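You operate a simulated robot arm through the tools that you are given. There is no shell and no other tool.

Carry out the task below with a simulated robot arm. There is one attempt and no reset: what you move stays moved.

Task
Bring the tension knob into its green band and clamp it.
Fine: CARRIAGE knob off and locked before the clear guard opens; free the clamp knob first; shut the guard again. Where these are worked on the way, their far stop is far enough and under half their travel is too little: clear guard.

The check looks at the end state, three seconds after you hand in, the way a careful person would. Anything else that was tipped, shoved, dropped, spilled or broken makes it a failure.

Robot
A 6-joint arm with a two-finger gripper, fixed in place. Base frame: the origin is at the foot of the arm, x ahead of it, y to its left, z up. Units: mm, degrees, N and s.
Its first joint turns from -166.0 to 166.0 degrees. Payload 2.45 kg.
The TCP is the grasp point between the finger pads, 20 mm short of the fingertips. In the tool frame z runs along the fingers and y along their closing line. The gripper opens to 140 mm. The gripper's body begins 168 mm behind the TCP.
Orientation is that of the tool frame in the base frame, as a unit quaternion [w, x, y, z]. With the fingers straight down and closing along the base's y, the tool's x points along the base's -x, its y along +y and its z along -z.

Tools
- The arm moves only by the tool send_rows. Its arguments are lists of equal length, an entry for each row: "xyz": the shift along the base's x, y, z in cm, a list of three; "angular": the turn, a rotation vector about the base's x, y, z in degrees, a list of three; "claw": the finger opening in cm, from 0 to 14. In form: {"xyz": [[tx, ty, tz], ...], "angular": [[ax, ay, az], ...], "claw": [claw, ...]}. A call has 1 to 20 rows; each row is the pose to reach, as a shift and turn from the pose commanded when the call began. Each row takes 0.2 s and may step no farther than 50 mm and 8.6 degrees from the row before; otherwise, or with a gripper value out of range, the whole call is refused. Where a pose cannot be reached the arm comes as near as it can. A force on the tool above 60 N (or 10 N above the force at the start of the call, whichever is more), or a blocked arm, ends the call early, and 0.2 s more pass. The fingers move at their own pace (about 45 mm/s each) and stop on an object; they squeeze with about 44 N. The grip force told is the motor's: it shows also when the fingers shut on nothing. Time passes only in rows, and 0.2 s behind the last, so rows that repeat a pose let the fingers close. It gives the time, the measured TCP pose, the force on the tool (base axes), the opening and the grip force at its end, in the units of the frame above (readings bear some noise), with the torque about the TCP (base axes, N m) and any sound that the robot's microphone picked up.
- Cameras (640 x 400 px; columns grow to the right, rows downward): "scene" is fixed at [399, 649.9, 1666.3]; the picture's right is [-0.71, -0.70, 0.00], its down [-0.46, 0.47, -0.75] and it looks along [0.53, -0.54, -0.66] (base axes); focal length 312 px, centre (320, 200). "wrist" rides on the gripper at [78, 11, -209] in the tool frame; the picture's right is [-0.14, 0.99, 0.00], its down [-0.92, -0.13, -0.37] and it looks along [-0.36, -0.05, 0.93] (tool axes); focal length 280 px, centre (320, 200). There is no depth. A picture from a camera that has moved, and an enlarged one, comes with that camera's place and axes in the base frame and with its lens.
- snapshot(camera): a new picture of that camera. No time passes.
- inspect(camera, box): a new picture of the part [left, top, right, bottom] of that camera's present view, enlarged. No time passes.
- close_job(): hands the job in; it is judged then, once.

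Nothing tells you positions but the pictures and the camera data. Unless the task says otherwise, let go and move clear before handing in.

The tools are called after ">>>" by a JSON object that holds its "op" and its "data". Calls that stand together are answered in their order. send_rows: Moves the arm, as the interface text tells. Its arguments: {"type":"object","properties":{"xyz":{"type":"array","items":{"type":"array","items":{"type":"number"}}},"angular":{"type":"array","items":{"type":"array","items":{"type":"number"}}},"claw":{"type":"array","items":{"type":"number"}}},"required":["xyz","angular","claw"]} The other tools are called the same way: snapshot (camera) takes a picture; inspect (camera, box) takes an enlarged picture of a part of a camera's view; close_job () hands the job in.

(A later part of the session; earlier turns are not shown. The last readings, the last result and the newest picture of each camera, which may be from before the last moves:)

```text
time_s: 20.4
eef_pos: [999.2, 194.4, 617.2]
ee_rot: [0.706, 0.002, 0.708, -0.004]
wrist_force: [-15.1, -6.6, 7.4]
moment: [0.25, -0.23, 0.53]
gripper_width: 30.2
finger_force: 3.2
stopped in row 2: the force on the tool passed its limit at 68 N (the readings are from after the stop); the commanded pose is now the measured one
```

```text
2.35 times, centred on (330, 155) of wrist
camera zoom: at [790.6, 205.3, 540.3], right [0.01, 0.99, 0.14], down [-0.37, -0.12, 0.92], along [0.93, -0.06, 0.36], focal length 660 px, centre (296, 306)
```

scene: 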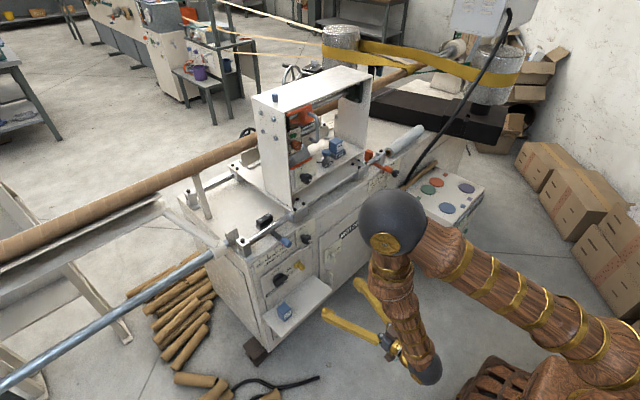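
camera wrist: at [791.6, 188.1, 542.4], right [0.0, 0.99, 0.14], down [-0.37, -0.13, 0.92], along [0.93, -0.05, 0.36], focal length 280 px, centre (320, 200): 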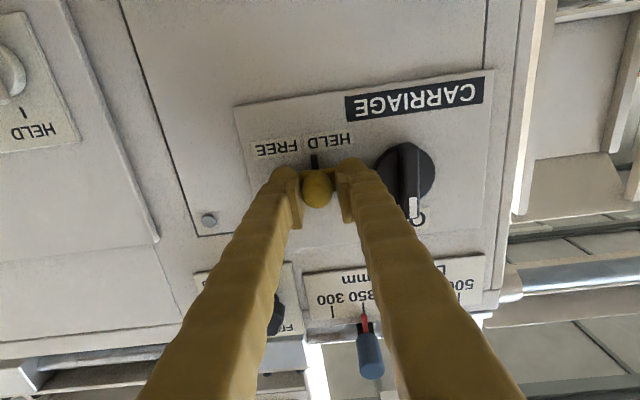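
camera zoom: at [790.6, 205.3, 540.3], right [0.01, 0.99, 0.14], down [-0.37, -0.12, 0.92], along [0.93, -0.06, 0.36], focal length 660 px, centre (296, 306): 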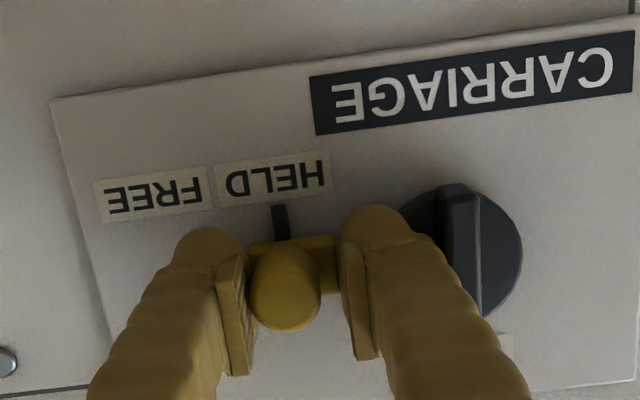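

The slider is against its stop at HELD. I'll let go and withdraw to verify.

>>> {"op": "send_rows", "data": {"xyz": [[0, -0.4, 0], [-2, -0.4, 0], [-6, -0.4, 0], [-10, -0.4, 0], [-14, -0.4, 2], [-17, -0.4, 5]], "angular": [[0, 0, 0], [0, 0, 0], [0, 0, 0], [0, 0, 0], [0, 0, 0], [0, 0, 0]], "claw": [4, 5, 6, 6, 6, 6]}}

>>> {"op": "snapshot", "data": {"camera": "wrist"}}

>>> {"op": "inspect", "data": {"camera": "scene", "box": [250, 230, 340, 300]}}

```text
time_s: 21.8
eef_pos: [827.4, 186.6, 667.9]
ee_rot: [0.706, 0.002, 0.708, -0.004]
wrist_force: [-0.2, 0.0, 0.5]
moment: [0.01, -0.02, 0.0]
gripper_width: 60.1
finger_force: 0.1
```

```text
taken
camera wrist: at [619.9, 198.3, 590.2], right [0.01, 0.99, 0.13], down [-0.37, -0.12, 0.92], along [0.93, -0.06, 0.36], focal length 280 px, centre (320, 200)
```

wrist: 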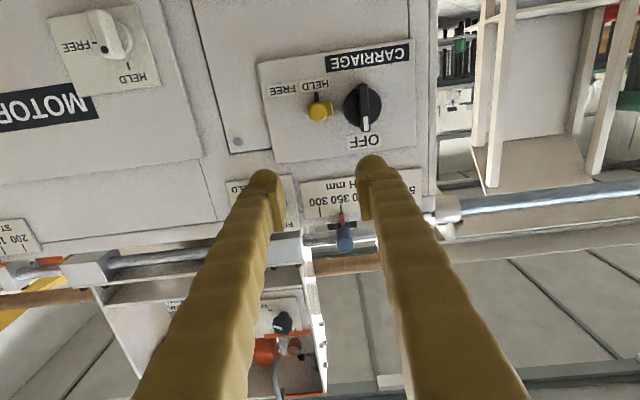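

```text
5.71 times, centred on (295, 265) of scene
camera zoom: at [399.0, 649.9, 1666.3], right [-0.71, -0.7, 0.0], down [-0.46, 0.47, -0.75], along [0.53, -0.54, -0.66], focal length 1781 px, centre (463, -171)
```

zoom: 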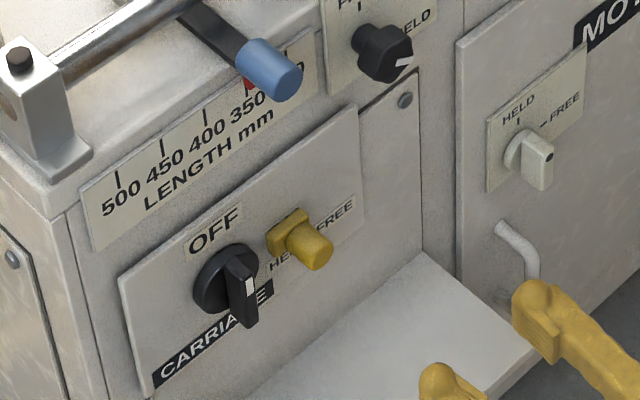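

CARRIAGE is OFF and its lock is on HELD. Now I'll rise to the clamp knob in the gantry.

>>> {"op": "send_rows", "data": {"xyz": [[0, -1.4, 4], [0, -2.8, 8], [0, -4.2, 12], [0, -5.6, 16], [0, -7, 20], [0, -8.4, 24], [0, -9.8, 28], [0, -11.2, 31], [0, -12.4, 33.6]], "angular": [[0, 0, 0], [0, 0, 0], [0, 0, 0], [0, 0, 0], [0, 0, 0], [0, 0, 0], [0, 0, 0], [0, 0, 0], [0, 0, 0]], "claw": [7, 7, 7, 7, 7, 7, 7, 7, 7]}}

>>> {"op": "snapshot", "data": {"camera": "wrist"}}

>>> {"op": "snapshot", "data": {"camera": "scene"}}

```text
time_s: 23.8
eef_pos: [827.3, 68.7, 1001.2]
ee_rot: [0.706, 0.002, 0.708, -0.003]
wrist_force: [0.0, 0.0, 0.7]
moment: [-0.02, 0.02, 0.04]
gripper_width: 70.2
finger_force: 0.0
```

```text
taken
camera wrist: at [618.5, 79.7, 925.6], right [0.01, 0.99, 0.14], down [-0.37, -0.12, 0.92], along [0.93, -0.06, 0.36], focal length 280 px, centre (320, 200)
```

wrist: 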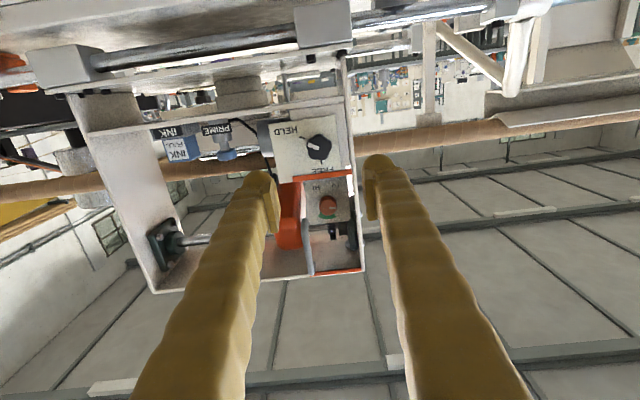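

```text
taken
```

scene: 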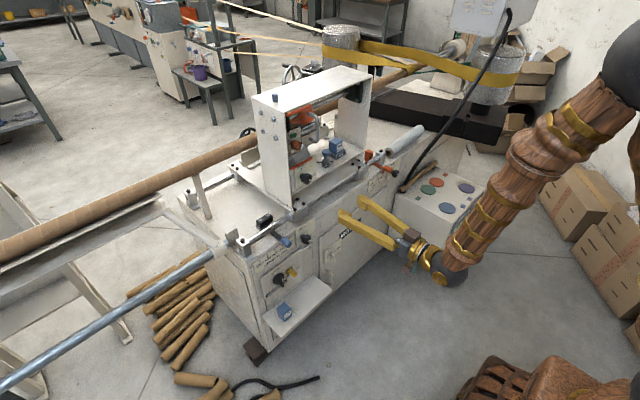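

>>> {"op": "inspect", "data": {"camera": "wrist", "box": [265, 100, 365, 180]}}

>>> {"op": "inspect", "data": {"camera": "wrist", "box": [270, 165, 370, 285]}}

>>> {"op": "inspect", "data": {"camera": "scene", "box": [290, 155, 330, 190]}}

```text
5.00 times, centred on (315, 140) of wrist
camera zoom: at [618.5, 79.7, 925.6], right [0.01, 0.99, 0.14], down [-0.37, -0.12, 0.92], along [0.93, -0.06, 0.36], focal length 1402 px, centre (345, 500)
```

zoom: 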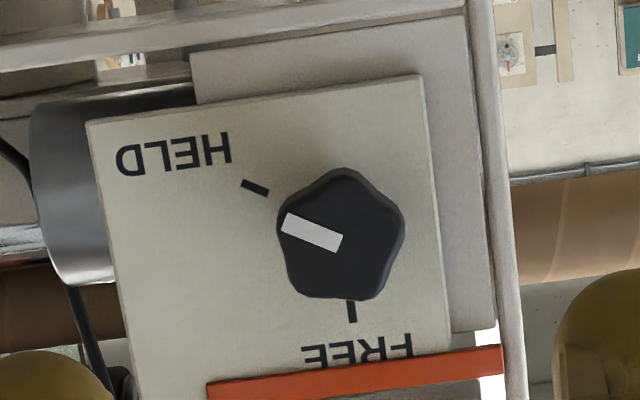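

```text
3.33 times, centred on (320, 225) of wrist
camera zoom: at [618.5, 79.7, 925.6], right [0.01, 0.99, 0.14], down [-0.37, -0.12, 0.92], along [0.93, -0.06, 0.36], focal length 935 px, centre (320, 117)
```

zoom: 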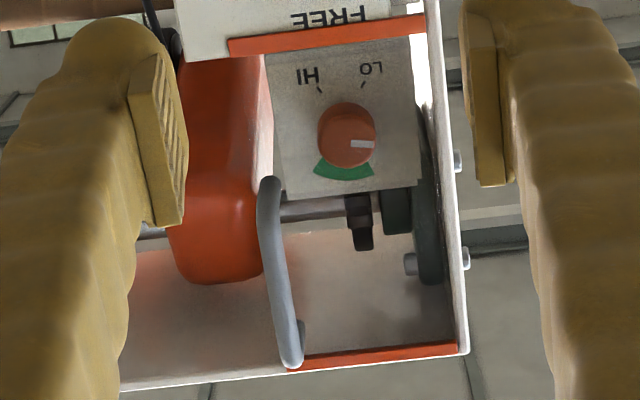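

```text
11.43 times, centred on (310, 172) of scene
camera zoom: at [399.0, 649.9, 1666.3], right [-0.71, -0.7, 0.0], down [-0.46, 0.47, -0.75], along [0.53, -0.54, -0.66], focal length 3563 px, centre (434, 514)
```

zoom: 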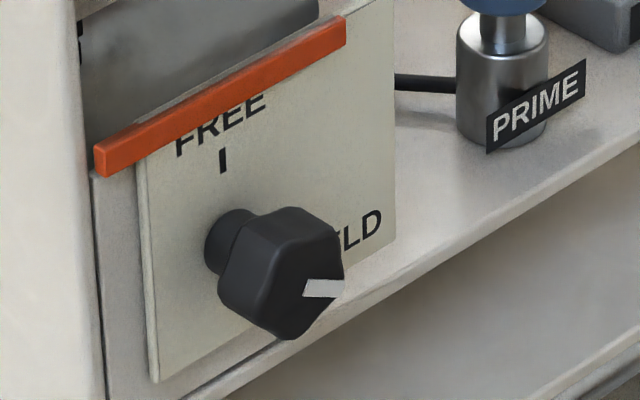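

Clamp knob axis ≈ (y 65, z 1005), with the head from x≈1036 to 1058. Its pointer vertex sits about 23° below −y, so I'll roll +23° to align the fingers with it, close in, and grip.

>>> {"op": "send_rows", "data": {"xyz": [[3, -0.4, 0.4], [7, -0.4, 0.4], [11, -0.4, 0.4], [14, -0.4, 0.4], [17, -0.4, 0.4]], "angular": [[6, 0, 0], [12, 0, 0], [18, 0, 0], [23, 0, 0], [23, 0, 0]], "claw": [6, 5, 5, 5, 5]}}

>>> {"op": "snapshot", "data": {"camera": "wrist"}}

>>> {"op": "inspect", "data": {"camera": "scene", "box": [270, 120, 370, 210]}}

```text
time_s: 24.9
eef_pos: [997.3, 63.6, 1006.1]
ee_rot: [0.692, 0.143, 0.694, 0.138]
wrist_force: [-0.2, 0.8, 0.4]
moment: [0.03, -0.01, 0.02]
gripper_width: 50.0
finger_force: 0.2
```

```text
taken
camera wrist: at [789.2, 104.6, 940.6], right [0.01, 0.86, 0.51], down [-0.37, -0.47, 0.8], along [0.93, -0.19, 0.31], focal length 280 px, centre (320, 200)
```

wrist: 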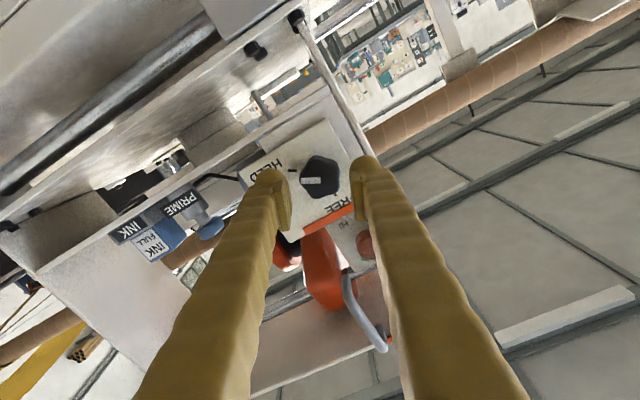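

```text
4.44 times, centred on (320, 165) of scene
camera zoom: at [399.0, 649.9, 1666.3], right [-0.71, -0.7, 0.0], down [-0.46, 0.47, -0.75], along [0.53, -0.54, -0.66], focal length 1386 px, centre (320, 356)
```

zoom: 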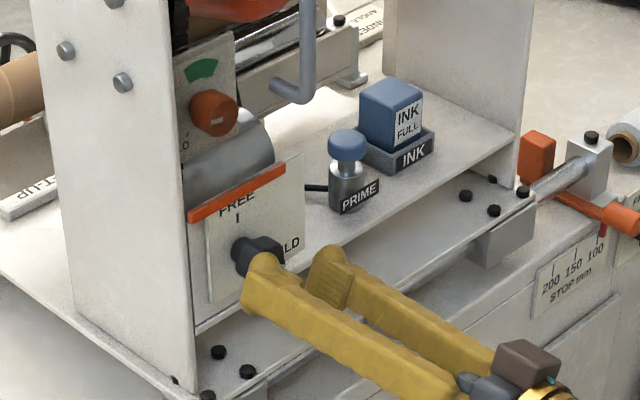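

The alignment is good (knob on the tool axis, pointer along the closing line). Advancing and gripping now.

>>> {"op": "send_rows", "data": {"xyz": [[1.5, 0, 0], [3, 0, 0], [3.6, 0, 0], [3.6, 0, 0], [3.6, 0, 0], [3.6, 0, 0]], "angular": [[0, 0, 0], [0, 0, 0], [0, 0, 0], [0, 0, 0], [0, 0, 0], [0, 0, 0]], "claw": [5, 5, 5, 4, 3.4, 3]}}

>>> {"op": "snapshot", "data": {"camera": "wrist"}}

```text
time_s: 26.4
eef_pos: [1033.6, 64.7, 1006.9]
ee_rot: [0.692, 0.143, 0.694, 0.139]
wrist_force: [4.8, 12.2, 0.8]
moment: [0.05, 0.02, 0.07]
gripper_width: 34.4
finger_force: 22.1
```

```text
taken
camera wrist: at [826.1, 104.7, 940.5], right [0.01, 0.86, 0.51], down [-0.37, -0.47, 0.8], along [0.93, -0.19, 0.31], focal length 280 px, centre (320, 200)
```

wrist: 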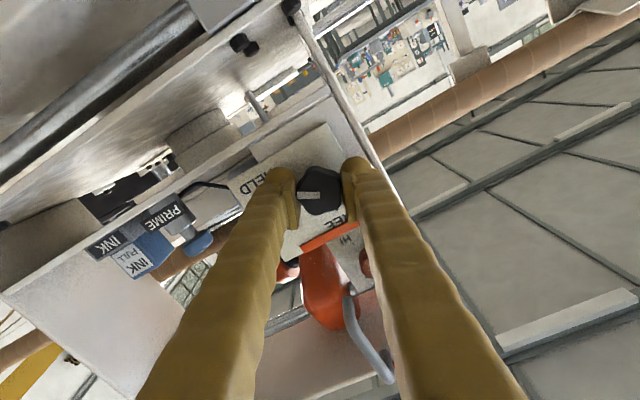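

Gripped at 34 mm. I'll turn toward FREE (negative about x), partway first.

>>> {"op": "send_rows", "data": {"xyz": [[0, 0.05, 0], [0, 0.05, 0], [0, 0.05, 0], [0, 0.05, 0], [0, 0.05, 0], [0, 0.05, 0], [0, 0.05, 0], [0, 0.05, 0], [0, 0.05, 0]], "angular": [[0, 0, 0], [0, 0, 0], [-6, 0, 0], [-12, 0, 0], [-18, 0, 0], [-24, 0, 0], [-30, 0, 0], [-36, 0, 0], [-42, 0, 0]], "claw": [2, 0, 0, 0, 0, 0, 0, 0, 0]}}

>>> {"op": "inspect", "data": {"camera": "wrist", "box": [220, 110, 420, 270]}}

```text
time_s: 28.5
eef_pos: [1035.1, 64.0, 1006.0]
ee_rot: [0.695, -0.117, 0.699, -0.12]
wrist_force: [6.1, 7.5, -0.3]
moment: [0.01, 0.06, 0.02]
gripper_width: 33.4
finger_force: 44.7
stopped in row 9: the force on the tool passed its limit at 61 N (the readings are from after the stop); the commanded pose is now the measured one
```

```text
2.50 times, centred on (320, 190) of wrist
camera zoom: at [826.6, 49.5, 929.8], right [0.0, 0.98, -0.2], down [-0.36, 0.18, 0.91], along [0.93, 0.07, 0.36], focal length 701 px, centre (320, 225)
```

zoom: 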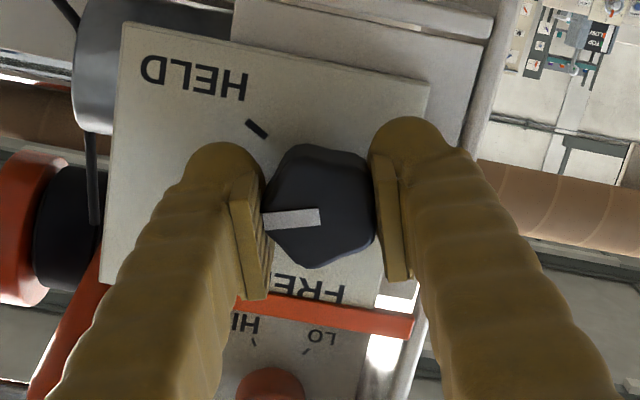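

The knob turns with me. I'll continue in smaller steps.

>>> {"op": "send_rows", "data": {"xyz": [[0, 0, 0], [0, 0, 0], [0, 0, 0], [0, 0, 0], [0, 0, 0], [0, 0, 0], [0, 0, 0], [0, 0, 0], [0, 0, 0], [0, 0, 0]], "angular": [[-3, 0, 0], [-6, 0, 0], [-9, 0, 0], [-12, 0, 0], [-16, 0, 0], [-20, 0, 0], [-24, 0, 0], [-28, 0, 0], [-32, 0, 0], [-36, 0, 0]], "claw": [0, 0, 0, 0, 0, 0, 0, 0, 0, 0]}}

>>> {"op": "inspect", "data": {"camera": "wrist", "box": [220, 110, 420, 270]}}

```text
time_s: 30.7
eef_pos: [1034.8, 65.3, 1005.9]
ee_rot: [0.626, -0.326, 0.627, -0.33]
wrist_force: [26.1, 31.1, -11.8]
moment: [0.04, -0.15, 0.24]
gripper_width: 33.1
finger_force: 44.7
```

```text
2.50 times, centred on (320, 190) of wrist
camera zoom: at [826.5, 6.8, 952.4], right [0.0, 0.68, -0.74], down [-0.36, 0.69, 0.63], along [0.93, 0.27, 0.25], focal length 701 px, centre (320, 225)
```

zoom: 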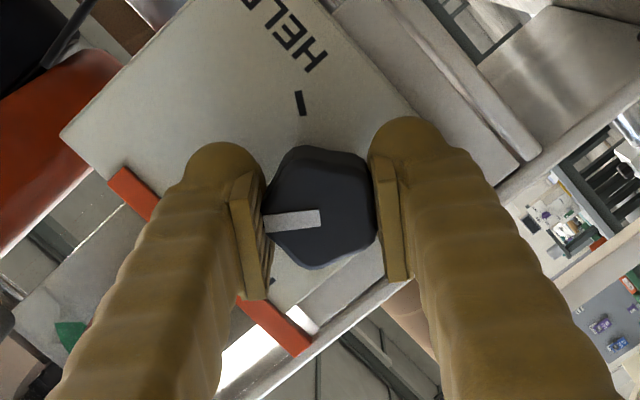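

>>> {"op": "send_rows", "data": {"xyz": [[0.1, 0.1, -0.05], [0.1, 0.1, -0.05], [0.1, 0.1, -0.05], [0.1, 0.1, -0.05], [0.1, 0.1, -0.05], [0.1, 0.1, -0.05], [0.1, 0.1, -0.05], [0.1, 0.1, -0.05], [0.1, 0.1, -0.05]], "angular": [[-4, 0, 0], [-8, 0, 0], [-12, 0, 0], [-16, 0, 0], [-20, 0, 0], [-24, 0, 0], [-28, 0, 0], [-32, 0, 0], [-35, 0, 0]], "claw": [0, 0, 0, 0, 0, 0, 0, 0, 0]}}

>>> {"op": "inspect", "data": {"camera": "wrist", "box": [220, 110, 420, 270]}}

>>> {"op": "inspect", "data": {"camera": "scene", "box": [270, 120, 370, 210]}}

```text
time_s: 32.7
eef_pos: [1036.1, 64.7, 1004.0]
ee_rot: [-0.498, 0.499, -0.499, 0.504]
wrist_force: [-32.9, -6.2, -6.6]
moment: [0.23, 0.12, -0.08]
gripper_width: 33.2
finger_force: 44.9
```

```text
2.50 times, centred on (320, 190) of wrist
camera zoom: at [827.7, -13.3, 994.4], right [0.0, 0.13, -0.99], down [-0.36, 0.92, 0.12], along [0.93, 0.36, 0.05], focal length 701 px, centre (320, 225)
```

zoom: 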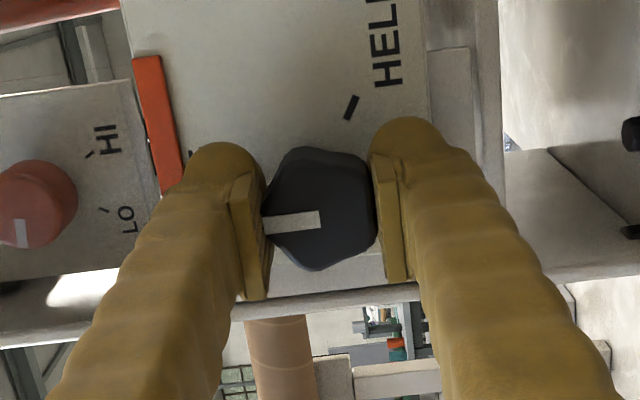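

```text
4.44 times, centred on (320, 165) of scene
camera zoom: at [399.0, 649.9, 1666.3], right [-0.71, -0.7, 0.0], down [-0.46, 0.47, -0.75], along [0.53, -0.54, -0.66], focal length 1386 px, centre (320, 356)
```

zoom: 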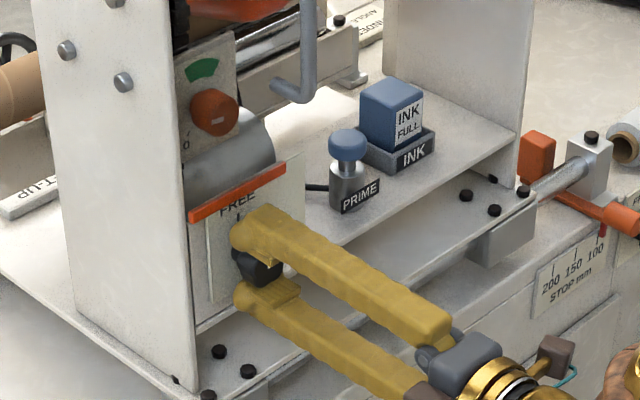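

The pointer is up at FREE. I'll feel for the stop.

>>> {"op": "send_rows", "data": {"xyz": [[-0.1, 0, 0], [-0.1, 0, 0], [-0.1, 0, 0]], "angular": [[-3, 0, 0], [-6, 0, 0], [-8, 0, 0]], "claw": [0, 0, 0]}}

>>> {"op": "inspect", "data": {"camera": "wrist", "box": [220, 110, 420, 270]}}

```text
time_s: 33.5
eef_pos: [1035.5, 64.6, 1004.6]
ee_rot: [-0.462, 0.533, -0.463, 0.537]
wrist_force: [-2.0, 5.1, -11.8]
moment: [0.75, 0.12, 0.03]
gripper_width: 34.0
finger_force: 44.8
```

```text
2.50 times, centred on (320, 190) of wrist
camera zoom: at [827.8, -13.4, 1005.0], right [0.0, -0.01, -1.0], down [-0.37, 0.93, -0.01], along [0.93, 0.37, 0.0], focal length 701 px, centre (320, 225)
```

zoom: 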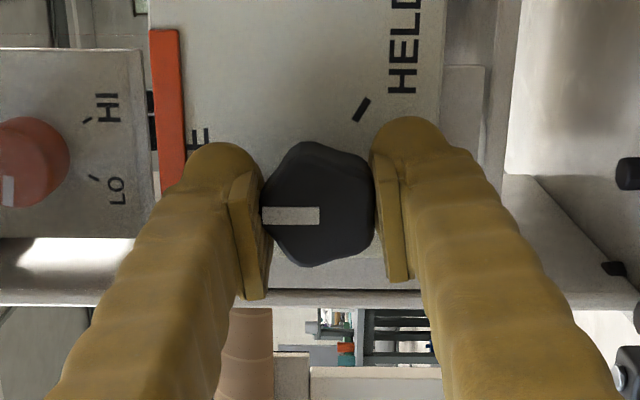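

The stop at FREE is reached. I'll release, back out, roll upright again, and view the guard handle.

>>> {"op": "send_rows", "data": {"xyz": [[-0.1, 0, 0], [-0.1, 0, 0], [-0.1, 0, 0], [-3, 0, 0], [-7, 0, 0], [-11, 0, 0], [-15, -0.5, 2], [-15, -1, 4], [-15, -1.5, 6], [-15, -2, 8], [-15, -2.5, 10], [-15, -3, 12], [-15, -3.5, 13], [-15, -4, 14], [-15, -4.3, 15], [-15, -4.3, 16]], "angular": [[4, 0, 0], [8, 0, 0], [8, 0, 0], [8, 0, 0], [12, 0, 0], [18, 0, 0], [26, 0, 0], [34, 0, 0], [42, 0, 0], [50, 0, 0], [58, 0, 0], [66, 0, 0], [74, 0, 0], [82, 0, 0], [90, 0, 0], [97.5, 0, 0]], "claw": [3.8, 4.6, 4.8, 4.8, 4.8, 4.8, 4.8, 4.8, 4.8, 4.8, 4.8, 4.8, 4.8, 4.8, 4.8, 4.8]}}

>>> {"op": "snapshot", "data": {"camera": "wrist"}}

>>> {"op": "inspect", "data": {"camera": "scene", "box": [270, 80, 370, 190]}}

```text
time_s: 36.9
eef_pos: [885.4, 21.4, 1167.4]
ee_rot: [0.705, -0.002, 0.709, -0.005]
wrist_force: [0.6, -0.4, 0.3]
moment: [0.02, 0.03, -0.02]
gripper_width: 47.9
finger_force: 0.0
```

```text
taken
camera wrist: at [677.0, 31.0, 1090.1], right [0.0, 0.99, 0.13], down [-0.36, -0.12, 0.92], along [0.93, -0.05, 0.36], focal length 280 px, centre (320, 200)
```

wrist: 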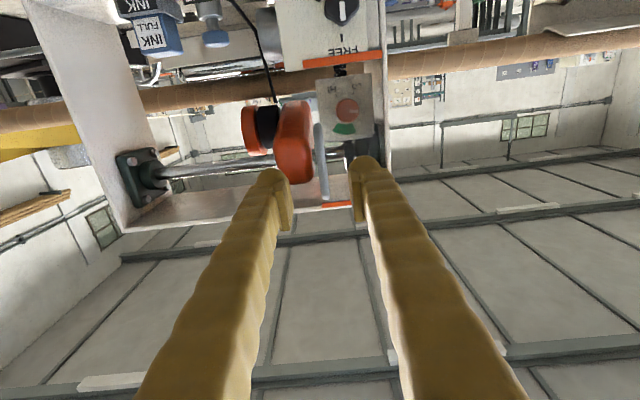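

```text
3.64 times, centred on (320, 135) of scene
camera zoom: at [399.0, 649.9, 1666.3], right [-0.71, -0.7, 0.0], down [-0.46, 0.47, -0.75], along [0.53, -0.54, -0.66], focal length 1134 px, centre (320, 436)
```

zoom: 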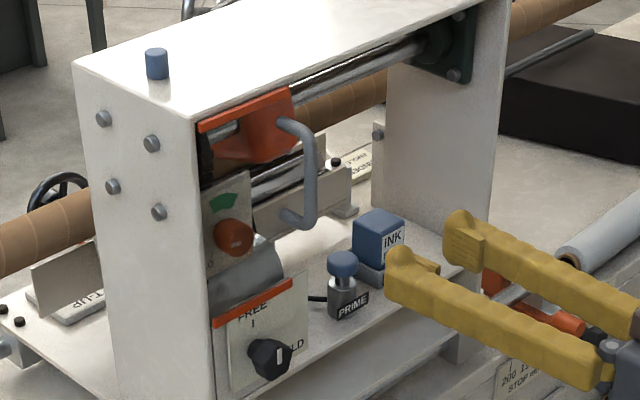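

The clamp is FREE. I'll zoom in on the handle from here.

>>> {"op": "inspect", "data": {"camera": "wrist", "box": [260, 80, 380, 220]}}

>>> {"op": "inspect", "data": {"camera": "scene", "box": [295, 95, 345, 150]}}

```text
2.86 times, centred on (320, 150) of wrist
camera zoom: at [677.0, 31.0, 1090.1], right [0.0, 0.99, 0.13], down [-0.36, -0.12, 0.92], along [0.93, -0.05, 0.36], focal length 801 px, centre (320, 343)
```

zoom: 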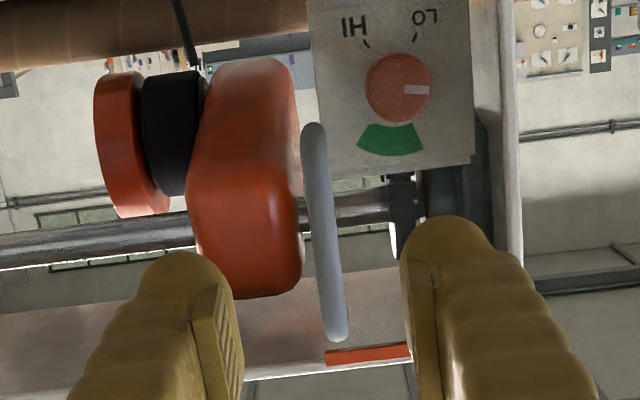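

```text
7.27 times, centred on (320, 122) of scene
camera zoom: at [399.0, 649.9, 1666.3], right [-0.71, -0.7, 0.0], down [-0.46, 0.47, -0.75], along [0.53, -0.54, -0.66], focal length 2267 px, centre (320, 764)
```

zoom: 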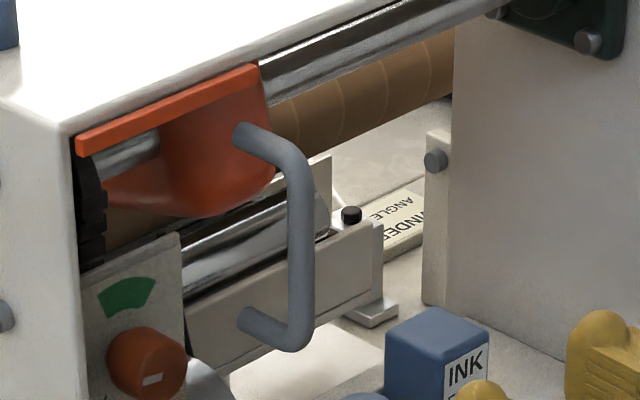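

Handle bar: x≈1034, y≈21.5, z 1130–1225. I'll advance around it and close.

>>> {"op": "send_rows", "data": {"xyz": [[4, 0, 0.8], [8, 0, 0.8], [11, 0, 0.8], [13, 0, 0.8], [14.3, 0, 0.8], [14.3, 0, 0.8], [14.3, 0, 0.8], [14.3, 0, 0.8]], "angular": [[0, 0, 0], [0, 0, 0], [0, 0, 0], [0, 0, 0], [0, 0, 0], [0, 0, 0], [0, 0, 0], [0, 0, 0]], "claw": [4.8, 4.8, 4.8, 4.8, 4.8, 3, 2, 1.5]}}

>>> {"op": "snapshot", "data": {"camera": "wrist"}}

>>> {"op": "inspect", "data": {"camera": "scene", "box": [270, 80, 370, 190]}}

```text
time_s: 38.7
eef_pos: [1029.5, 23.2, 1174.8]
ee_rot: [0.705, -0.004, 0.709, -0.006]
wrist_force: [-0.6, -0.5, -0.1]
moment: [0.0, 0.0, 0.01]
gripper_width: 15.1
finger_force: 0.0
```

```text
taken
camera wrist: at [820.2, 32.3, 1097.7], right [0.0, 0.99, 0.12], down [-0.36, -0.11, 0.92], along [0.93, -0.05, 0.36], focal length 280 px, centre (320, 200)
```

wrist: 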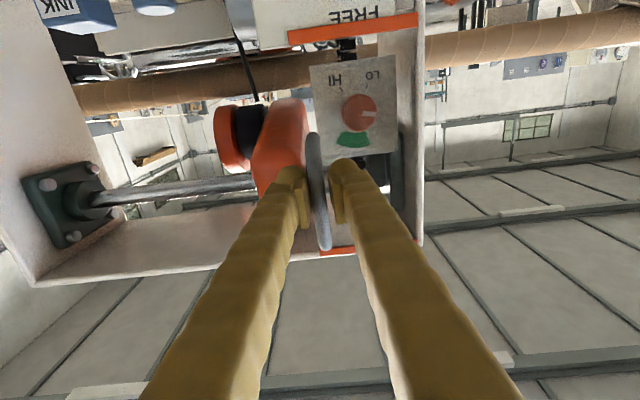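

```text
3.64 times, centred on (320, 135) of scene
camera zoom: at [399.0, 649.9, 1666.3], right [-0.71, -0.7, 0.0], down [-0.46, 0.47, -0.75], along [0.53, -0.54, -0.66], focal length 1134 px, centre (320, 436)
```

zoom: 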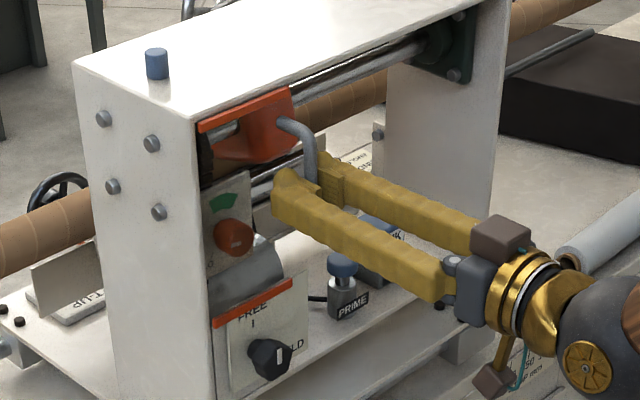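

The bar is between the fingers. I'll grip it and try a small pull outward along the expected hinge arc.

>>> {"op": "send_rows", "data": {"xyz": [[0, 0, 0], [0, 0, 0], [-0.5, 0.1, 0], [-1, 0.3, 0], [-1.5, 0.5, 0], [-2, 0.75, 0]], "angular": [[0, 0, 0], [0, 0, 0], [0, 0, 0], [0, 0, 0], [0, 0, 0], [0, 0, 0]], "claw": [0.5, 0, 0, 0, 0, 0]}}

>>> {"op": "snapshot", "data": {"camera": "wrist"}}

>>> {"op": "inspect", "data": {"camera": "scene", "box": [270, 80, 370, 190]}}

```text
time_s: 40.1
eef_pos: [1009.6, 31.3, 1175.0]
ee_rot: [0.706, -0.004, 0.708, -0.005]
wrist_force: [25.1, 34.2, 11.8]
moment: [1.07, -0.06, -0.04]
gripper_width: 7.8
finger_force: 35.1
```

```text
taken
camera wrist: at [800.4, 41.2, 1097.2], right [0.0, 0.99, 0.12], down [-0.37, -0.11, 0.92], along [0.93, -0.05, 0.36], focal length 280 px, centre (320, 200)
```

wrist: 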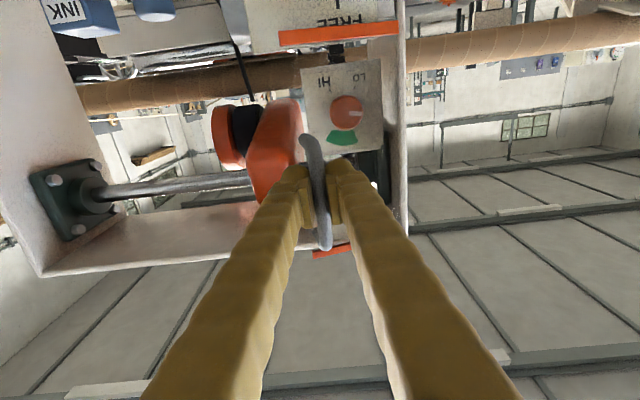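

```text
3.64 times, centred on (320, 135) of scene
camera zoom: at [399.0, 649.9, 1666.3], right [-0.71, -0.7, 0.0], down [-0.46, 0.47, -0.75], along [0.53, -0.54, -0.66], focal length 1134 px, centre (320, 436)
```

zoom: 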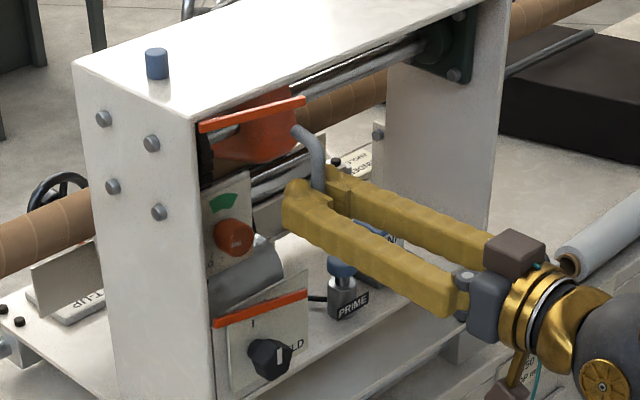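

The guard swings on a hinge at the column as expected. I'll follow its arc outward.

>>> {"op": "send_rows", "data": {"xyz": [[-0.4, 0.35, 0], [-0.83, 0.7, 0], [-1.24, 1.05, 0], [-1.65, 1.4, 0], [-2.03, 1.75, 0], [-2.4, 2.1, 0], [-2.73, 2.5, 0], [-3.06, 2.95, 0]], "angular": [[0, 0, 0], [0, 0, 0], [0, 0, 0], [0, 0, 0], [0, 0, 0], [0, 0, 0], [0, 0, 0], [0, 0, 0]], "claw": [0, 0, 0, 0, 0, 0, 0, 0]}}

>>> {"op": "inspect", "data": {"camera": "scene", "box": [270, 80, 370, 190]}}

```text
time_s: 40.6
eef_pos: [1000.8, 38.0, 1174.0]
ee_rot: [0.706, -0.004, 0.708, -0.005]
wrist_force: [7.8, 9.0, -0.7]
moment: [1.14, 0.16, 0.02]
gripper_width: 7.7
finger_force: 36.3
stopped in row 2: the force on the tool passed its limit at 63 N (the readings are from after the stop); the commanded pose is now the measured one
```

```text
3.64 times, centred on (320, 135) of scene
camera zoom: at [399.0, 649.9, 1666.3], right [-0.71, -0.7, 0.0], down [-0.46, 0.47, -0.75], along [0.53, -0.54, -0.66], focal length 1134 px, centre (320, 436)
```

zoom: 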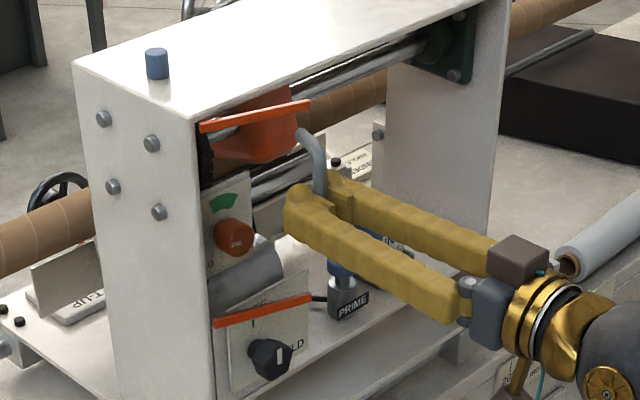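

The model arc fits (hinge near (1066, 118), radius ≈102 mm). I'll continue in smaller steps with a slight bias toward the hinge and a 1° roll correction.

>>> {"op": "send_rows", "data": {"xyz": [[-0.1, 0.2, 0], [-0.32, 0.4, 0], [-0.52, 0.55, 0], [-0.72, 0.72, 0], [-0.9, 0.9, 0], [-1.1, 1.1, 0], [-1.28, 1.28, 0], [-1.46, 1.48, 0], [-1.64, 1.7, 0], [-1.81, 1.9, 0], [-1.97, 2.1, 0], [-2.12, 2.31, 0], [-2.27, 2.52, 0], [-2.42, 2.75, 0]], "angular": [[0.5, 0, 0], [1, 0, 0], [1, 0, 0], [1, 0, 0], [1, 0, 0], [1, 0, 0], [1, 0, 0], [1, 0, 0], [1, 0, 0], [1, 0, 0], [1, 0, 0], [1, 0, 0], [1, 0, 0], [1, 0, 0]], "claw": [0, 0, 0, 0, 0, 0, 0, 0, 0, 0, 0, 0, 0, 0]}}

>>> {"op": "inspect", "data": {"camera": "scene", "box": [270, 80, 370, 190]}}

>>> {"op": "snapshot", "data": {"camera": "wrist"}}

```text
time_s: 43.6
eef_pos: [978.2, 64.6, 1172.7]
ee_rot: [0.706, 0.002, 0.708, 0.001]
wrist_force: [11.6, 4.9, -4.9]
moment: [0.56, -0.13, -0.06]
gripper_width: 7.4
finger_force: 35.6
```

```text
3.64 times, centred on (320, 135) of scene
camera zoom: at [399.0, 649.9, 1666.3], right [-0.71, -0.7, 0.0], down [-0.46, 0.47, -0.75], along [0.53, -0.54, -0.66], focal length 1134 px, centre (320, 436)
```

zoom: 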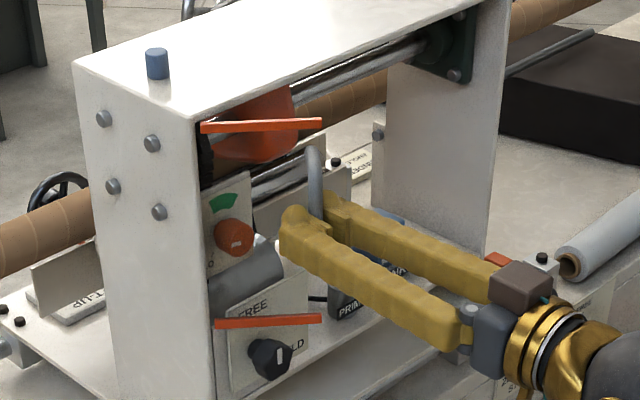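

```text
taken
camera wrist: at [770.5, 75.2, 1097.1], right [0.0, 0.99, 0.14], down [-0.37, -0.13, 0.92], along [0.93, -0.05, 0.36], focal length 280 px, centre (320, 200)
```

wrist: 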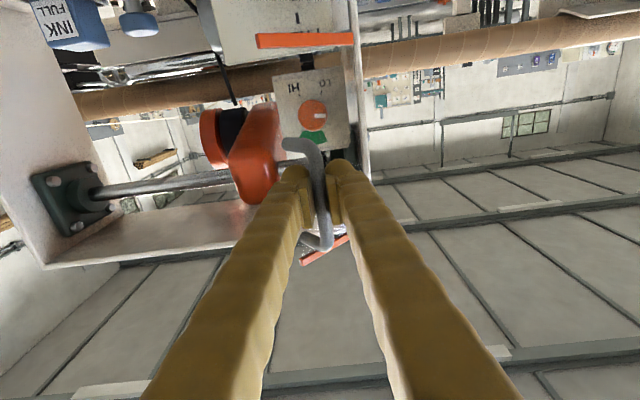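

It works well. The guard is about 40° open and I'll continue along the arc.

>>> {"op": "send_rows", "data": {"xyz": [[-0.15, 0.23, 0], [-0.28, 0.46, 0], [-0.41, 0.69, 0], [-0.53, 0.93, 0], [-0.65, 1.17, 0], [-0.76, 1.41, 0], [-0.87, 1.65, 0], [-0.96, 1.9, 0], [-1.05, 2.15, 0], [-1.13, 2.41, 0], [-1.21, 2.66, 0], [-1.28, 2.92, 0], [-1.34, 3.18, 0], [-1.4, 3.44, 0], [-1.45, 3.7, 0], [-1.49, 3.96, 0], [-1.53, 4.22, 0], [-1.56, 4.49, 0], [-1.58, 4.75, 0], [-1.6, 5.02, 0]], "angular": [[0, 0, 0], [0, 0, 0], [0, 0, 0], [0, 0, 0], [0, 0, 0], [0, 0, 0], [0, 0, 0], [0, 0, 0], [0, 0, 0], [0, 0, 0], [0, 0, 0], [0, 0, 0], [0, 0, 0], [0, 0, 0], [0, 0, 0], [0, 0, 0], [0, 0, 0], [0, 0, 0], [0, 0, 0], [0, 0, 0]], "claw": [0, 0, 0, 0, 0, 0, 0, 0, 0, 0, 0, 0, 0, 0, 0, 0, 0, 0, 0, 0]}}

>>> {"op": "inspect", "data": {"camera": "scene", "box": [270, 80, 370, 190]}}

>>> {"op": "snapshot", "data": {"camera": "wrist"}}

```text
time_s: 44.8
eef_pos: [972.9, 76.4, 1175.8]
ee_rot: [0.706, 0.001, 0.708, 0.002]
wrist_force: [14.6, 5.8, -4.6]
moment: [0.84, 0.25, 0.03]
gripper_width: 7.9
finger_force: 36.1
stopped in row 5: the force on the tool passed its limit at 62 N (the readings are from after the stop); the commanded pose is now the measured one
```

```text
3.64 times, centred on (320, 135) of scene
camera zoom: at [399.0, 649.9, 1666.3], right [-0.71, -0.7, 0.0], down [-0.46, 0.47, -0.75], along [0.53, -0.54, -0.66], focal length 1134 px, centre (320, 436)
```

zoom: 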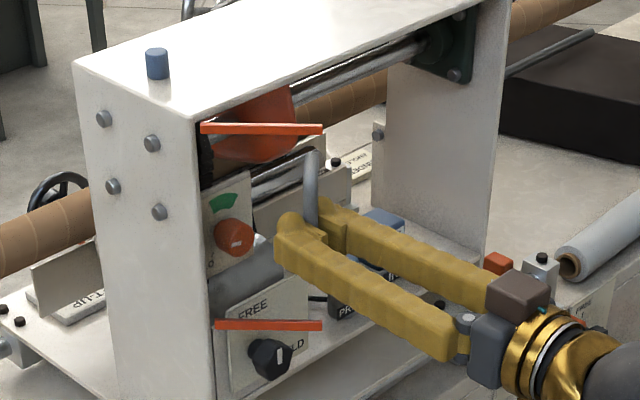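

```text
taken
camera wrist: at [764.9, 85.5, 1097.0], right [0.0, 0.99, 0.14], down [-0.37, -0.13, 0.92], along [0.93, -0.05, 0.36], focal length 280 px, centre (320, 200)
```

wrist: 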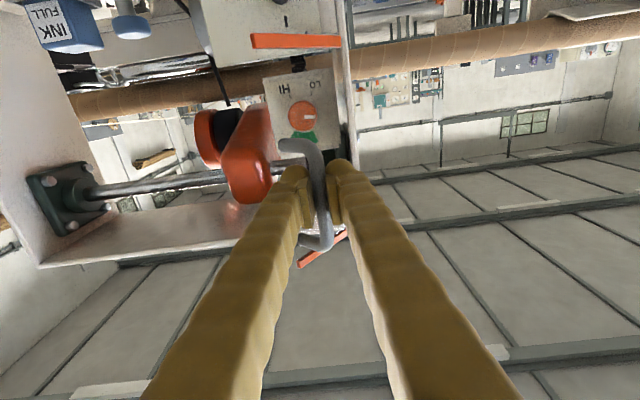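

Refitting, the hinge is near (1066, 111) with the handle radius ≈95 mm. I'll carry on along the corrected arc.

>>> {"op": "send_rows", "data": {"xyz": [[0.05, 0.15, 0], [-0.02, 0.33, 0], [-0.1, 0.56, 0], [-0.18, 0.8, 0], [-0.25, 1.03, 0], [-0.31, 1.27, 0], [-0.37, 1.51, 0], [-0.42, 1.76, 0], [-0.46, 2.0, 0], [-0.5, 2.24, 0], [-0.53, 2.49, 0], [-0.55, 2.74, 0], [-0.57, 2.98, 0], [-0.58, 3.23, 0], [-0.59, 3.48, 0], [-0.59, 3.72, 0], [-0.58, 3.97, 0], [-0.57, 4.22, 0], [-0.55, 4.46, 0], [-0.52, 4.71, 0]], "angular": [[0.5, 0, 0], [0.5, 0, 0], [0.5, 0, 0], [0.5, 0, 0], [0.5, 0, 0], [0.5, 0, 0], [0.5, 0, 0], [0.5, 0, 0], [0.5, 0, 0], [0.5, 0, 0], [0.5, 0, 0], [0.5, 0, 0], [0.5, 0, 0], [0.5, 0, 0], [0.5, 0, 0], [0.5, 0, 0], [0.5, 0, 0], [0.5, 0, 0], [0.5, 0, 0], [0.5, 0, 0]], "claw": [0, 0, 0, 0, 0, 0, 0, 0, 0, 0, 0, 0, 0, 0, 0, 0, 0, 0, 0, 0]}}

>>> {"op": "inspect", "data": {"camera": "scene", "box": [270, 80, 370, 190]}}

>>> {"op": "snapshot", "data": {"camera": "wrist"}}

```text
time_s: 49.0
eef_pos: [967.7, 122.0, 1174.0]
ee_rot: [0.706, 0.003, 0.708, 0.005]
wrist_force: [35.7, -4.8, -5.3]
moment: [0.33, -0.12, -0.02]
gripper_width: 7.7
finger_force: 35.4
```

```text
3.64 times, centred on (320, 135) of scene
camera zoom: at [399.0, 649.9, 1666.3], right [-0.71, -0.7, 0.0], down [-0.46, 0.47, -0.75], along [0.53, -0.54, -0.66], focal length 1134 px, centre (320, 436)
```

zoom: 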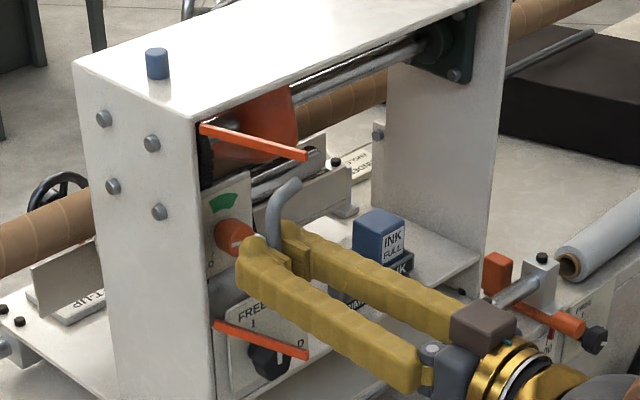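

```text
taken
camera wrist: at [759.5, 133.1, 1097.0], right [0.0, 0.99, 0.15], down [-0.37, -0.14, 0.92], along [0.93, -0.06, 0.36], focal length 280 px, centre (320, 200)
```

wrist: 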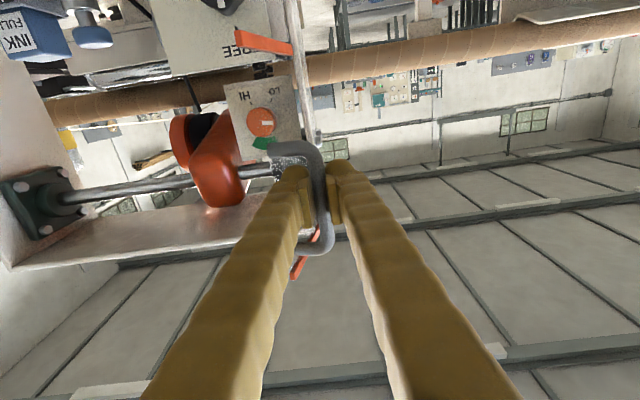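

Nearly 80° open. I'll go on toward the far stop.

>>> {"op": "send_rows", "data": {"xyz": [[0.2, 0.1, 0], [0.22, 0.25, 0], [0.27, 0.49, 0], [0.32, 0.74, 0], [0.37, 0.98, 0], [0.43, 1.21, 0], [0.5, 1.45, 0], [0.57, 1.69, 0], [0.64, 1.93, 0], [0.73, 2.16, 0], [0.82, 2.39, 0], [0.92, 2.62, 0], [1.02, 2.84, 0]], "angular": [[0, 0, 0], [0, 0, 0], [0, 0, 0], [0, 0, 0], [0, 0, 0], [0, 0, 0], [0, 0, 0], [0, 0, 0], [0, 0, 0], [0, 0, 0], [0, 0, 0], [0, 0, 0], [0, 0, 0]], "claw": [0, 0, 0, 0, 0, 0, 0, 0, 0, 0, 0, 0, 0]}}

>>> {"op": "inspect", "data": {"camera": "scene", "box": [270, 80, 370, 190]}}

>>> {"op": "snapshot", "data": {"camera": "wrist"}}

```text
time_s: 51.8
eef_pos: [978.6, 150.9, 1173.4]
ee_rot: [0.706, 0.005, 0.708, 0.004]
wrist_force: [-20.9, 9.4, -8.6]
moment: [0.31, -0.06, 0.0]
gripper_width: 7.2
finger_force: 34.8
```

```text
3.64 times, centred on (320, 135) of scene
camera zoom: at [399.0, 649.9, 1666.3], right [-0.71, -0.7, 0.0], down [-0.46, 0.47, -0.75], along [0.53, -0.54, -0.66], focal length 1134 px, centre (320, 436)
```

zoom: 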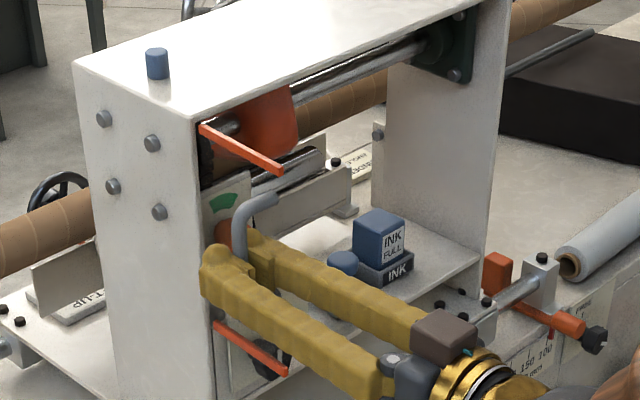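

```text
taken
camera wrist: at [770.7, 161.3, 1097.1], right [0.0, 0.99, 0.15], down [-0.37, -0.14, 0.92], along [0.93, -0.05, 0.36], focal length 280 px, centre (320, 200)
```

wrist: 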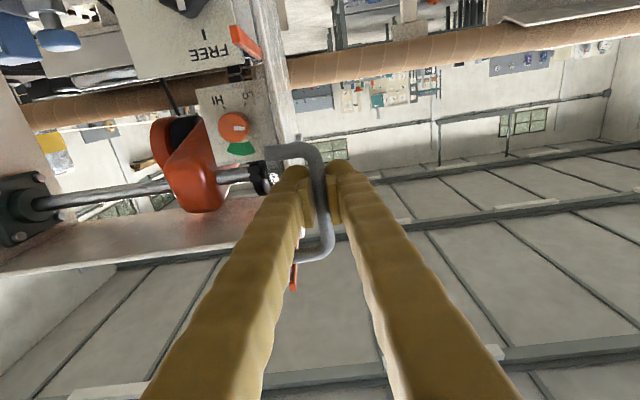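

About 95° open. I'll feel on for the far stop.

>>> {"op": "send_rows", "data": {"xyz": [[-0.05, 0.15, 0], [0, 0.35, 0], [0.08, 0.55, 0], [0.18, 0.74, 0], [0.28, 0.94, 0], [0.4, 1.12, 0], [0.52, 1.3, 0], [0.65, 1.48, 0]], "angular": [[0, 0, 0], [0, 0, 0], [0, 0, 0], [0, 0, 0], [0, 0, 0], [0, 0, 0], [0, 0, 0], [0, 0, 0]], "claw": [0, 0, 0, 0, 0, 0, 0, 0]}}

>>> {"op": "inspect", "data": {"camera": "scene", "box": [270, 80, 370, 190]}}

>>> {"op": "inspect", "data": {"camera": "wrist", "box": [180, 0, 380, 300]}}

```text
time_s: 53.5
eef_pos: [983.9, 163.7, 1176.1]
ee_rot: [0.707, 0.004, 0.707, 0.004]
wrist_force: [22.3, -14.8, -0.6]
moment: [0.23, -0.11, -0.01]
gripper_width: 7.3
finger_force: 35.5
```

```text
3.64 times, centred on (320, 135) of scene
camera zoom: at [399.0, 649.9, 1666.3], right [-0.71, -0.7, 0.0], down [-0.46, 0.47, -0.75], along [0.53, -0.54, -0.66], focal length 1134 px, centre (320, 436)
```

zoom: 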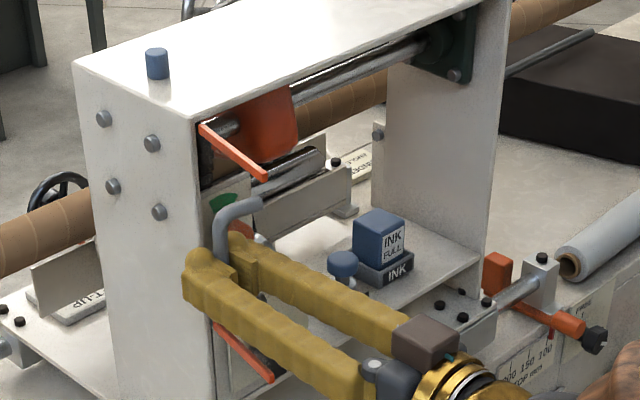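

```text
1.33 times, centred on (280, 150) of wrist
camera zoom: at [775.7, 174.8, 1097.4], right [0.0, 0.99, 0.15], down [-0.37, -0.14, 0.92], along [0.93, -0.06, 0.36], focal length 374 px, centre (373, 267)
```

zoom: 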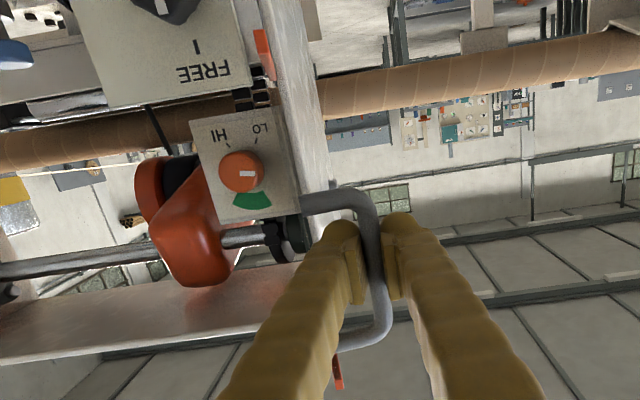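

>>> {"op": "send_rows", "data": {"xyz": [[0.15, 0.1, 0], [0.27, 0.3, 0], [0.38, 0.48, 0], [0.5, 0.65, 0], [0.64, 0.82, 0], [0.78, 0.98, 0], [0.93, 1.13, 0]], "angular": [[0, 0, 0], [0, 0, 0], [0, 0, 0], [0, 0, 0], [0, 0, 0], [0, 0, 0], [0, 0, 0]], "claw": [0, 0, 0, 0, 0, 0, 0]}}

>>> {"op": "inspect", "data": {"camera": "scene", "box": [270, 80, 370, 190]}}

```text
time_s: 55.1
eef_pos: [992.7, 174.4, 1174.8]
ee_rot: [0.707, 0.006, 0.708, 0.004]
wrist_force: [-21.2, -18.5, 14.2]
moment: [0.12, -0.03, -0.03]
gripper_width: 7.3
finger_force: 35.1
```

```text
3.64 times, centred on (320, 135) of scene
camera zoom: at [399.0, 649.9, 1666.3], right [-0.71, -0.7, 0.0], down [-0.46, 0.47, -0.75], along [0.53, -0.54, -0.66], focal length 1134 px, centre (320, 436)
```

zoom: 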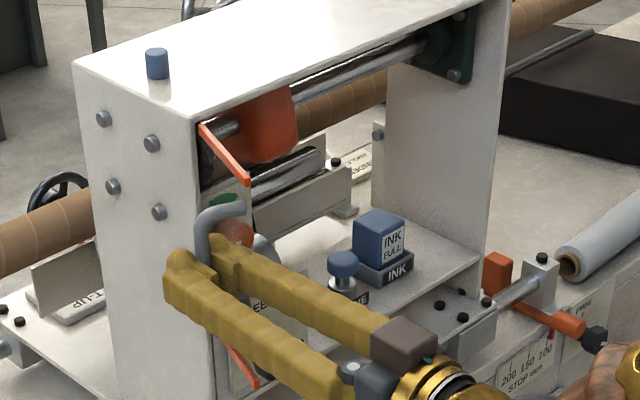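

>>> {"op": "send_rows", "data": {"xyz": [[0.1, 0.12, 0], [0.22, 0.24, 0], [0.34, 0.36, 0], [0.48, 0.48, 0]], "angular": [[0, 0, 0], [0, 0, 0], [0, 0, 0], [0, 0, 0]], "claw": [0, 0, 0, 0]}}

>>> {"op": "inspect", "data": {"camera": "scene", "box": [270, 80, 370, 190]}}

```text
time_s: 56.0
eef_pos: [996.2, 175.2, 1171.2]
ee_rot: [0.706, 0.008, 0.708, 0.002]
wrist_force: [-13.1, -14.5, 2.0]
moment: [0.05, -0.4, 0.04]
gripper_width: 6.7
finger_force: 35.2
stopped in row 4: the force on the tool passed its limit at 63 N (the readings are from after the stop); the commanded pose is now the measured one
```

```text
3.64 times, centred on (320, 135) of scene
camera zoom: at [399.0, 649.9, 1666.3], right [-0.71, -0.7, 0.0], down [-0.46, 0.47, -0.75], along [0.53, -0.54, -0.66], focal length 1134 px, centre (320, 436)
```

zoom: 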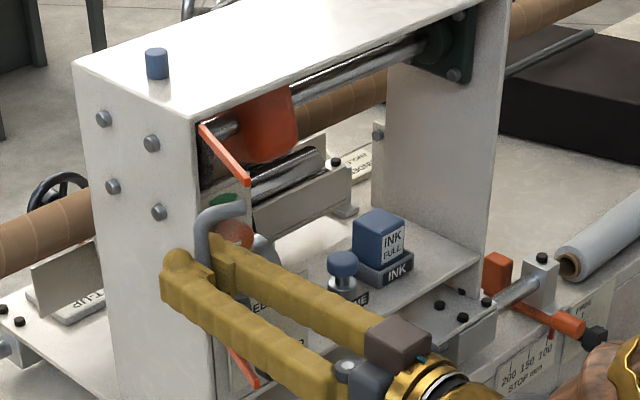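

The guard is at its far stop (about 112°). I'll open just slightly and draw straight back from the handle.

>>> {"op": "send_rows", "data": {"xyz": [[0, 0, 0], [0, 0.1, 0], [0, 0.2, 0], [-1, 0.2, 0], [-3, 0.2, 0], [-6, 0.2, 0], [-10, 0.2, 0], [-14, 0, 0]], "angular": [[0, 0, 0], [0, 0, 0], [0, 0, 0], [0, 0, 0], [0, 0, 0], [0, 0, 0], [0, 0, 0], [0, 0, 0]], "claw": [1.6, 1.6, 1.6, 1.6, 1.6, 1.6, 1.6, 4]}}

>>> {"op": "snapshot", "data": {"camera": "wrist"}}

>>> {"op": "inspect", "data": {"camera": "scene", "box": [270, 80, 370, 190]}}

```text
time_s: 57.8
eef_pos: [858.9, 176.5, 1167.9]
ee_rot: [0.706, 0.006, 0.708, 0.003]
wrist_force: [0.5, 0.5, 0.5]
moment: [-0.05, -0.01, 0.02]
gripper_width: 39.8
finger_force: 0.0
```

```text
taken
camera wrist: at [651.2, 188.3, 1092.1], right [0.0, 0.99, 0.15], down [-0.37, -0.14, 0.92], along [0.93, -0.06, 0.36], focal length 280 px, centre (320, 200)
```

wrist: 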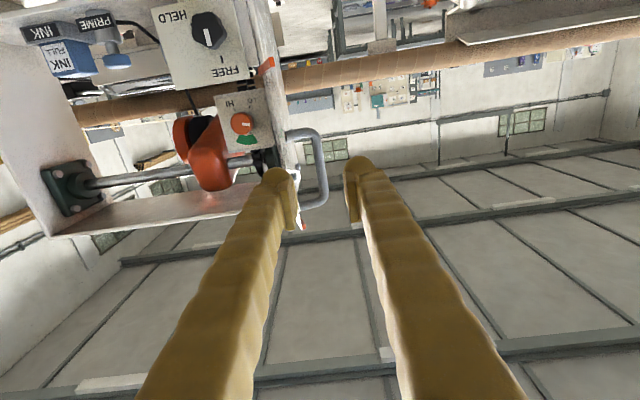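

```text
3.64 times, centred on (320, 135) of scene
camera zoom: at [399.0, 649.9, 1666.3], right [-0.71, -0.7, 0.0], down [-0.46, 0.47, -0.75], along [0.53, -0.54, -0.66], focal length 1134 px, centre (320, 436)
```

zoom: 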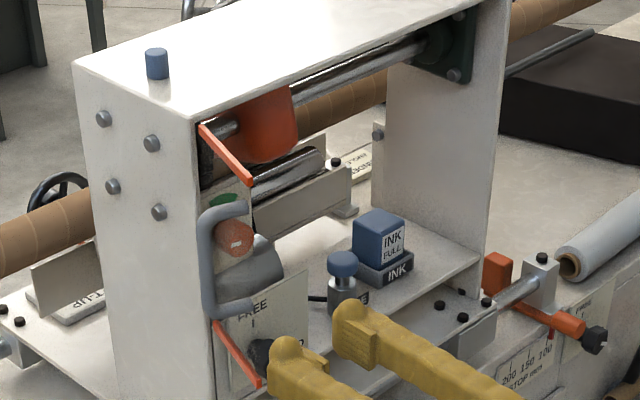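

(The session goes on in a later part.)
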